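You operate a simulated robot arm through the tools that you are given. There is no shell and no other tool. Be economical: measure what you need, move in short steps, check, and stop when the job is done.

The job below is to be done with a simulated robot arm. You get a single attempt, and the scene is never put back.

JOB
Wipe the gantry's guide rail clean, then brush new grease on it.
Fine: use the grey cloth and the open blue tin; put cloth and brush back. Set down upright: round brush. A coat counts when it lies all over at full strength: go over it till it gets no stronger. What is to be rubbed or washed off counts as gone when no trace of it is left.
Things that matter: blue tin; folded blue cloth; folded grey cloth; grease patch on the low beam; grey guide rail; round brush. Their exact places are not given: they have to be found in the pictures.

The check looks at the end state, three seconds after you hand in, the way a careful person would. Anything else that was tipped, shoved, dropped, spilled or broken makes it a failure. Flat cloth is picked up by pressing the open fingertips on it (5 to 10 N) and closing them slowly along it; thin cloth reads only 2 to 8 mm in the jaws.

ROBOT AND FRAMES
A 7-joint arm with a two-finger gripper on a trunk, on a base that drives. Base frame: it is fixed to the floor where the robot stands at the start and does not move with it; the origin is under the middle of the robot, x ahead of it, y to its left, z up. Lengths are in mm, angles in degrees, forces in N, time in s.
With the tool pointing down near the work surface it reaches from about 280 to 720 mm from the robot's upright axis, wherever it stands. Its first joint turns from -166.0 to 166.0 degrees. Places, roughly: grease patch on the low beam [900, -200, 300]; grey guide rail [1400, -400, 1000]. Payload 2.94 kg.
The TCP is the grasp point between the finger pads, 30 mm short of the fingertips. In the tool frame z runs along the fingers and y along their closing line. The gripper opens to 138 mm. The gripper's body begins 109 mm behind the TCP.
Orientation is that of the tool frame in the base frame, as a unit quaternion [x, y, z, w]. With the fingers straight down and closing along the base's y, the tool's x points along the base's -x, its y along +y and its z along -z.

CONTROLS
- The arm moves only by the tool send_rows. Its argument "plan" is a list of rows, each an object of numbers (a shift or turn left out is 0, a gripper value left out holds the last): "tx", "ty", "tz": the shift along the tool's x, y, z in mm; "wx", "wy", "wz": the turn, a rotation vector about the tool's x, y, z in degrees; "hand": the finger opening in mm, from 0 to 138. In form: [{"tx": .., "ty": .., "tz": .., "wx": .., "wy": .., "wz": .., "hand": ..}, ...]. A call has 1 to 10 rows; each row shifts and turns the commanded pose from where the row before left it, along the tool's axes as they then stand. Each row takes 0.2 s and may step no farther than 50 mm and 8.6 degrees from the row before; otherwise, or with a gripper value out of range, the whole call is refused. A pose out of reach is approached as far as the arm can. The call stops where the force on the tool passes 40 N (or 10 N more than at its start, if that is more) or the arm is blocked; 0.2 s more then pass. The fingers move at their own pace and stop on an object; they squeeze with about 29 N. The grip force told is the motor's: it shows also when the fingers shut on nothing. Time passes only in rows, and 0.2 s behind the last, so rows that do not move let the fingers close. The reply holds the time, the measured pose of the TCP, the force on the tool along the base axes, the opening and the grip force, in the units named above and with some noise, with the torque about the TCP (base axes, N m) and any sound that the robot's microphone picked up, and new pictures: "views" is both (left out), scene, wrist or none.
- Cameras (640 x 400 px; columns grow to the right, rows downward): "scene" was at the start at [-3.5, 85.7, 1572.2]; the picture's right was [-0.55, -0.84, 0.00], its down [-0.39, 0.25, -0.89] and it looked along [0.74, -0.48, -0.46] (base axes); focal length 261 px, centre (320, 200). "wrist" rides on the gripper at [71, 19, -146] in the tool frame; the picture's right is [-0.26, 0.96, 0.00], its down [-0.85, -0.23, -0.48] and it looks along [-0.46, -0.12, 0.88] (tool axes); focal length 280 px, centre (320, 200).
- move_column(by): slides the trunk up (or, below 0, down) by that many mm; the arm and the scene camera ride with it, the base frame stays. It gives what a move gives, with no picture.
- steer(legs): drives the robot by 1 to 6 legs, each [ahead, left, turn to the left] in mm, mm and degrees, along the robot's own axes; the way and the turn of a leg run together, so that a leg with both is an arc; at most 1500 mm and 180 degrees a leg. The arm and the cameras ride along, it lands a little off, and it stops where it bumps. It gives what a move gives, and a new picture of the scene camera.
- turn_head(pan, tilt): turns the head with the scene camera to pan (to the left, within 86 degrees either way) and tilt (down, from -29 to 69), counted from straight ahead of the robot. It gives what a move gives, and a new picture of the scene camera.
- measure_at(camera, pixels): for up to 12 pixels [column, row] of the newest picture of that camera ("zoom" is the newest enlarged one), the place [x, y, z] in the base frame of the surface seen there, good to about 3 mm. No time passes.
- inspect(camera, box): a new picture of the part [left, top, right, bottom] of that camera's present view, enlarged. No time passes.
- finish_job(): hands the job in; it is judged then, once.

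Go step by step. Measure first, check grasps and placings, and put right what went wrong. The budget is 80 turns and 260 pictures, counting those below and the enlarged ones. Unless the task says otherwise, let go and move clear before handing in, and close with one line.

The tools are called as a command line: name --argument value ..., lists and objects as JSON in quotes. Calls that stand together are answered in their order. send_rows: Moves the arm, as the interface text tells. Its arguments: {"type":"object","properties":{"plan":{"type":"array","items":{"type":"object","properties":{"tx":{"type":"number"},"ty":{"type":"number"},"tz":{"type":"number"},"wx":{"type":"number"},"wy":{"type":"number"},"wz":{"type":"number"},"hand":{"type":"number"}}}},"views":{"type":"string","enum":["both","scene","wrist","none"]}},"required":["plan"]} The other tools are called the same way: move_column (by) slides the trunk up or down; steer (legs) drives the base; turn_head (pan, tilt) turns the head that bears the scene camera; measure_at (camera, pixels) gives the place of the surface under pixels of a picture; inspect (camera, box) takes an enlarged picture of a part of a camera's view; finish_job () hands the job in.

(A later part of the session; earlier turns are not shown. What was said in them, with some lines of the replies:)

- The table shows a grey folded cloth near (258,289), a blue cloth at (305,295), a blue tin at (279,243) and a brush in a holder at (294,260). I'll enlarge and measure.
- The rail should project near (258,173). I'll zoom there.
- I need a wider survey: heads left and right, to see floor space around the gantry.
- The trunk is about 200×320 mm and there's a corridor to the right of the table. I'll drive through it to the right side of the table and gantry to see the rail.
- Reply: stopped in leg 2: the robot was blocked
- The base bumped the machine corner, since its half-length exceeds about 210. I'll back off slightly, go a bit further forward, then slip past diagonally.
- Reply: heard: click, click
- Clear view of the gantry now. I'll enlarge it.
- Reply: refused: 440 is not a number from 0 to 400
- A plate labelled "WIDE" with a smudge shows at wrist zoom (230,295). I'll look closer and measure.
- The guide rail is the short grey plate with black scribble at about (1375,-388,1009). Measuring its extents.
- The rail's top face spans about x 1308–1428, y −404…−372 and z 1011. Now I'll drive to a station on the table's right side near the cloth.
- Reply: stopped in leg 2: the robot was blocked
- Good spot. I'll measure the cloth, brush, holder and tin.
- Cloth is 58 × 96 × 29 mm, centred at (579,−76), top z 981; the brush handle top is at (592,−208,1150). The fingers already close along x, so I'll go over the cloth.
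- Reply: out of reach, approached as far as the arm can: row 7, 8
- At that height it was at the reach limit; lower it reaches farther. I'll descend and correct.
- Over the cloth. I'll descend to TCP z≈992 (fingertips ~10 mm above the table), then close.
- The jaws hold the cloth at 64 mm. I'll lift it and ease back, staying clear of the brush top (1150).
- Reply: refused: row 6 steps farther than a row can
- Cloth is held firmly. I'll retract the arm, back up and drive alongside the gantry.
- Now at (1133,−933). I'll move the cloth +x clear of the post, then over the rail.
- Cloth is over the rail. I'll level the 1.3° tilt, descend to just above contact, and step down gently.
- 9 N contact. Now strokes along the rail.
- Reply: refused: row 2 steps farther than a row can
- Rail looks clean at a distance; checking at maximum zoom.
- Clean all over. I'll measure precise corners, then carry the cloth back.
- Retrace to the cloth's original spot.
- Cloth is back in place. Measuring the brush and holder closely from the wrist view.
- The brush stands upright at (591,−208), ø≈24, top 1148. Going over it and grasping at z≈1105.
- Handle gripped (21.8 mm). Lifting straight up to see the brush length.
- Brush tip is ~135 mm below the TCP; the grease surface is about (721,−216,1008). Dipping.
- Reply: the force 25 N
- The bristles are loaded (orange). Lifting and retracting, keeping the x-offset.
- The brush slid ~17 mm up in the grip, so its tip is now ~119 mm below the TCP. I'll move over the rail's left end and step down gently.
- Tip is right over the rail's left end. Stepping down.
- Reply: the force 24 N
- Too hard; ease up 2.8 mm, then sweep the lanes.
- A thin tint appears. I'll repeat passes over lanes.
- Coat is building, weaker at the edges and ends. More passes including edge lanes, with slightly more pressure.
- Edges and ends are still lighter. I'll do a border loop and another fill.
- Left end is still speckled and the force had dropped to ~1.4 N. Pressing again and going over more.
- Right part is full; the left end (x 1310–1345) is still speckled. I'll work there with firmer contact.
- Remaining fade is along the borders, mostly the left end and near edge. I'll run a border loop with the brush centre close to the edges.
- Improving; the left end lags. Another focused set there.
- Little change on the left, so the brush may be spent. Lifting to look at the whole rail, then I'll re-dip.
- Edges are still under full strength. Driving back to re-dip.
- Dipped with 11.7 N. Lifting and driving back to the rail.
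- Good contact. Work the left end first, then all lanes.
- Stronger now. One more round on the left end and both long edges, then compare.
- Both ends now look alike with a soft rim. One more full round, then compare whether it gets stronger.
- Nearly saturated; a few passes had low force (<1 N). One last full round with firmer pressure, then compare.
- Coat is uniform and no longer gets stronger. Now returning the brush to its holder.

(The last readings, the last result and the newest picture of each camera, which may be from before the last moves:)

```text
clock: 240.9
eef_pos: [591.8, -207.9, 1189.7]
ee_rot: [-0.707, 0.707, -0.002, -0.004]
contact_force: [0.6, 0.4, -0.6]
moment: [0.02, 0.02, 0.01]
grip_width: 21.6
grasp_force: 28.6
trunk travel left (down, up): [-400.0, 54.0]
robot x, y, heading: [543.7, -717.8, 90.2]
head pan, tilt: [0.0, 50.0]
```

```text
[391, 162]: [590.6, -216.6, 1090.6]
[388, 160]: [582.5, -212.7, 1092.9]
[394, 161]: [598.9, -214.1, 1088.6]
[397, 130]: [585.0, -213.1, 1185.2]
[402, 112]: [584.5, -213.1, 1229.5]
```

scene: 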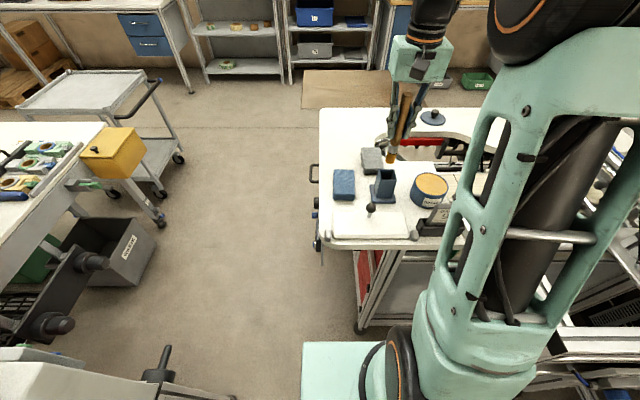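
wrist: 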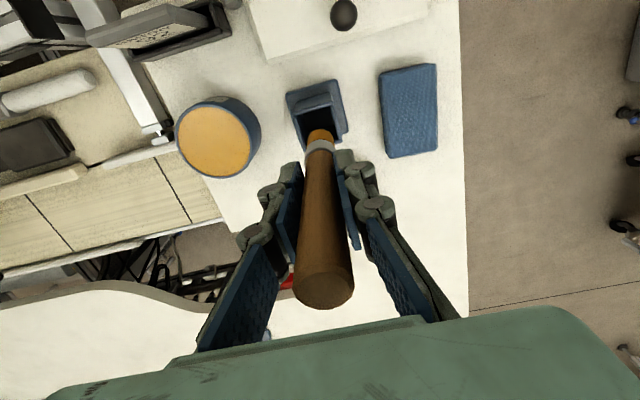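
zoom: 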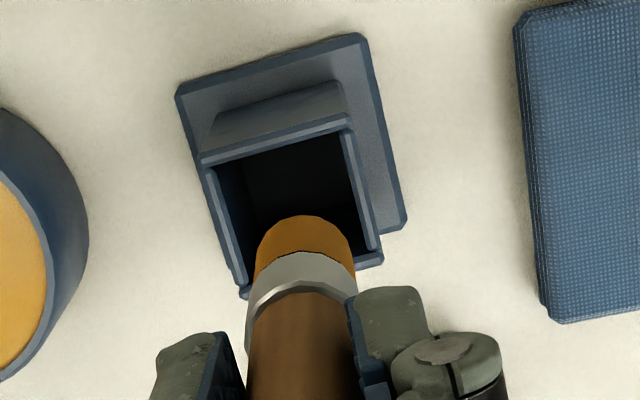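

Aligned: holder opening centre (592.5,−208), brush at ~(590,−206). Lowering with a small correction.

send_rows --plan '[{"ty": -2, "tx": 1}, {"tz": 35}, {"tz": 35}, {"tz": 25}, {"tz": 8}, {"tz": 3}, {"tz": 2}, {}]' --views "none"

```text
clock: 242.7
eef_pos: [591.5, -208.7, 1082.0]
ee_rot: [-0.707, 0.708, -0.001, -0.003]
contact_force: [-0.4, -0.5, -0.5]
moment: [0.01, 0.0, -0.02]
grip_width: 21.6
grasp_force: 28.6
trunk travel left (down, up): [-400.0, 54.0]
robot x, y, heading: [546.9, -715.1, 90.1]
head pan, tilt: [0.0, 50.0]
```

send_rows --plan '[{"tz": 2}, {"tz": 1.5}, {"tz": 1.5}, {}]' --views "none"

```text
clock: 243.7
eef_pos: [592.4, -209.0, 1077.1]
ee_rot: [-0.706, 0.708, -0.001, -0.003]
contact_force: [0.4, -0.7, -0.9]
moment: [0.02, -0.01, -0.01]
grip_width: 21.6
grasp_force: 29.4
trunk travel left (down, up): [-400.0, 54.0]
robot x, y, heading: [545.9, -713.1, 90.2]
head pan, tilt: [0.0, 50.0]
```

send_rows --plan '[{"tz": 1.5}, {"tz": 1.5}, {"tz": 1.5}, {}]' --views "none"

inspect --camera "scene" --box '[350, 110, 420, 210]'

```text
clock: 244.7
eef_pos: [593.2, -209.6, 1072.7]
ee_rot: [-0.707, 0.708, -0.001, -0.003]
contact_force: [-0.3, 0.3, 6.1]
moment: [0.08, 0.03, -0.01]
grip_width: 21.7
grasp_force: 28.7
trunk travel left (down, up): [-400.0, 54.0]
robot x, y, heading: [543.2, -714.8, 89.9]
head pan, tilt: [0.0, 50.0]
```

```text
4.00 times, centred on (385, 160) of scene
```

zoom: 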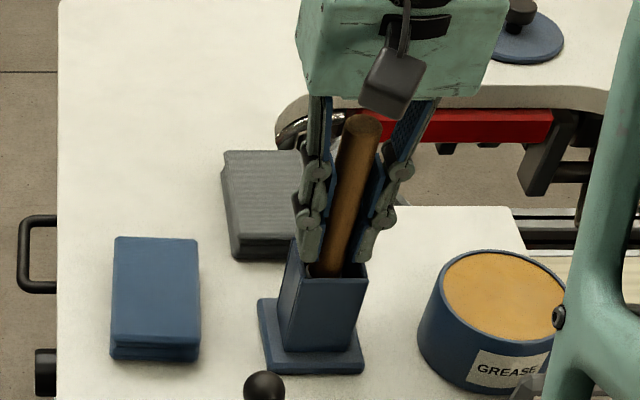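

Brush sits on the holder floor (6 N). Releasing and lifting straight up.

send_rows --plan '[{"tz": -0.7}, {"hand": 30}, {"hand": 60}, {}, {"tz": -30}, {"tz": -40}, {"tz": -40}, {"tz": -40}, {"tx": 40, "tz": -10}, {"tx": 40}]'

inspect --camera "scene" --box '[330, 100, 480, 250]'

```text
clock: 246.9
eef_pos: [592.2, -288.5, 1233.2]
ee_rot: [0.707, -0.707, 0.001, 0.003]
contact_force: [0.1, 0.6, -0.3]
moment: [0.02, 0.0, 0.01]
grip_width: 60.1
grasp_force: 0.0
trunk travel left (down, up): [-400.0, 54.0]
robot x, y, heading: [542.9, -714.5, 90.0]
head pan, tilt: [0.0, 50.0]
```

scene: 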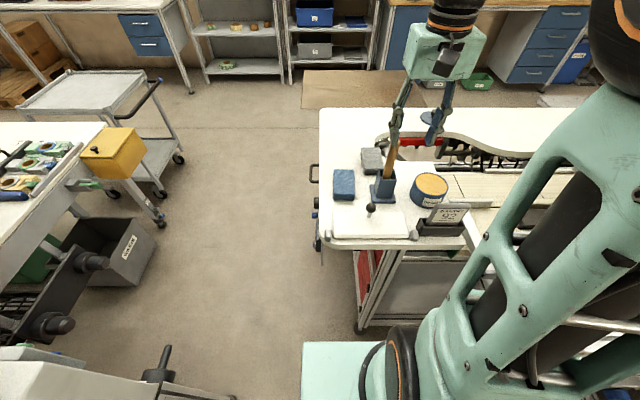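
wrist: 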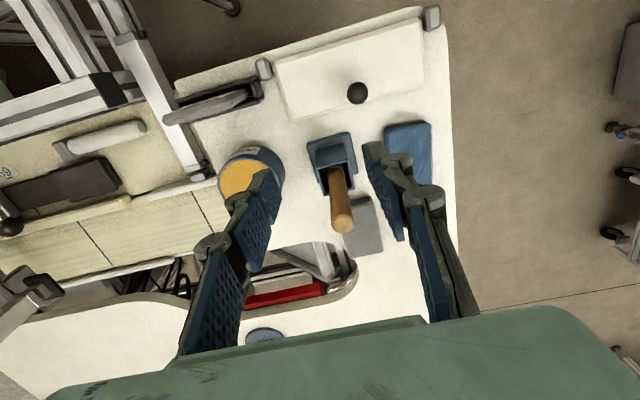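

```text
2.67 times, centred on (405, 175) of scene
```

zoom: 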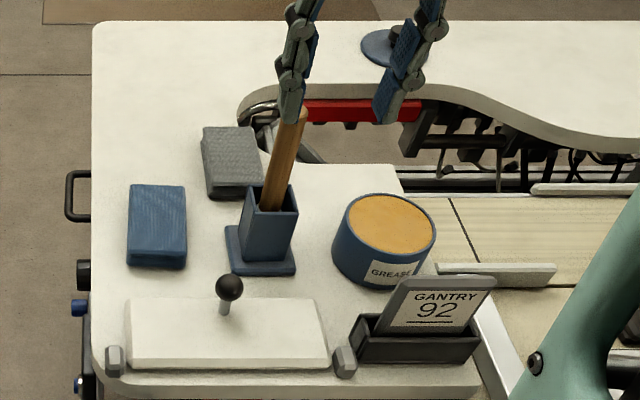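

Brush stands upright in its holder, cloth is back. I'll drive back with the empty hand for a close verification of the rail.

send_rows --plan '[{"tz": -45}, {"tz": -20, "ty": -40}, {"tx": 40, "ty": -25}, {"tx": 40, "ty": -25}, {"ty": -45}, {"ty": -40}]' --views "none"

steer --legs '[[-300, 0, 0], [0, -595, 0], [75, 0, 0]]'

send_rows --plan '[{"tx": -40}, {"tz": 20}]'

```text
clock: 248.3
eef_pos: [769.7, -369.0, 1298.9]
ee_rot: [0.708, -0.707, 0.0, 0.003]
contact_force: [-0.9, 0.0, -0.1]
moment: [0.01, 0.02, 0.03]
grip_width: 60.0
grasp_force: 0.0
trunk travel left (down, up): [-400.0, 54.0]
robot x, y, heading: [547.2, -714.9, 90.0]
head pan, tilt: [0.0, 50.0]
```

```text
clock: 256.3
eef_pos: [1365.0, -592.0, 1298.4]
ee_rot: [-0.706, 0.708, -0.002, -0.004]
contact_force: [0.8, 0.3, 0.5]
moment: [-0.02, -0.02, -0.01]
grip_width: 60.1
grasp_force: 0.2
trunk travel left (down, up): [-400.0, 54.0]
robot x, y, heading: [1139.4, -940.1, 89.8]
head pan, tilt: [0.0, 50.0]
```

scene: 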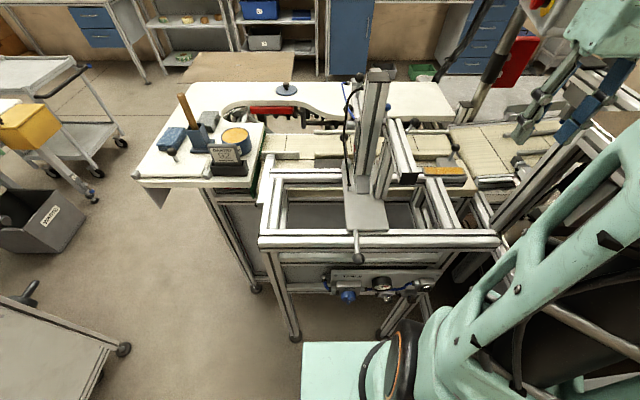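

```text
clock: 256.9
eef_pos: [1364.6, -553.4, 1279.2]
ee_rot: [-0.706, 0.708, -0.001, -0.004]
contact_force: [-0.1, -0.2, -0.2]
moment: [-0.02, -0.01, 0.03]
grip_width: 59.9
grasp_force: 0.0
trunk travel left (down, up): [-400.0, 54.0]
robot x, y, heading: [1138.7, -938.7, 90.0]
head pan, tilt: [0.0, 50.0]
5 turns are left
```

scene: 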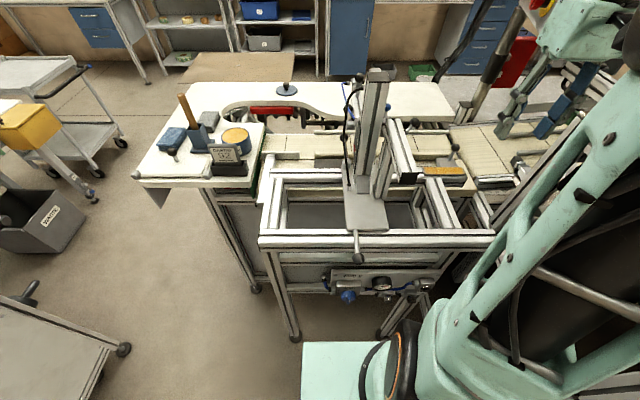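
wrist: 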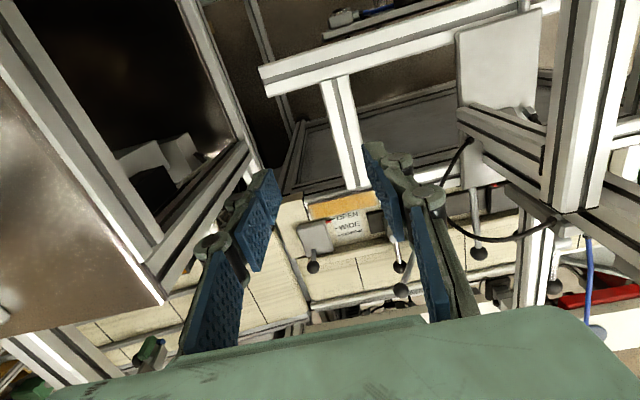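

Only 5 turns are left (each call counts). One close look at the rail at (342,205) in the wrist view.

inspect --camera "wrist" --box '[300, 185, 380, 235]'

```text
8.00 times, centred on (340, 210) of wrist
4 turns are left
```

zoom: 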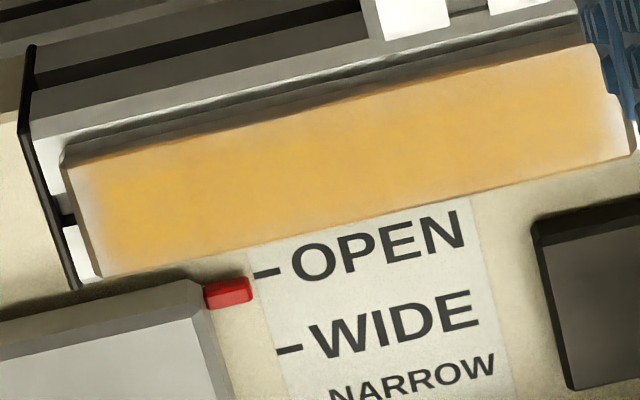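

The close view shows an even, full-strength coat over the rail with only a thin soft rim. The brush is upright in its holder, the cloth is back, and the arm is clear, so I'm handing in.

finish_job

```text
The job is handed in.
```

The guide rail is wiped clean and re-greased. In the last close view the coat is even, with a thin paler rim along the edges. I took that rim as finished because it stopped getting stronger, but I can't be sure it counts as full strength. The grey cloth is back in its place, and the round brush stands upright in its holder.
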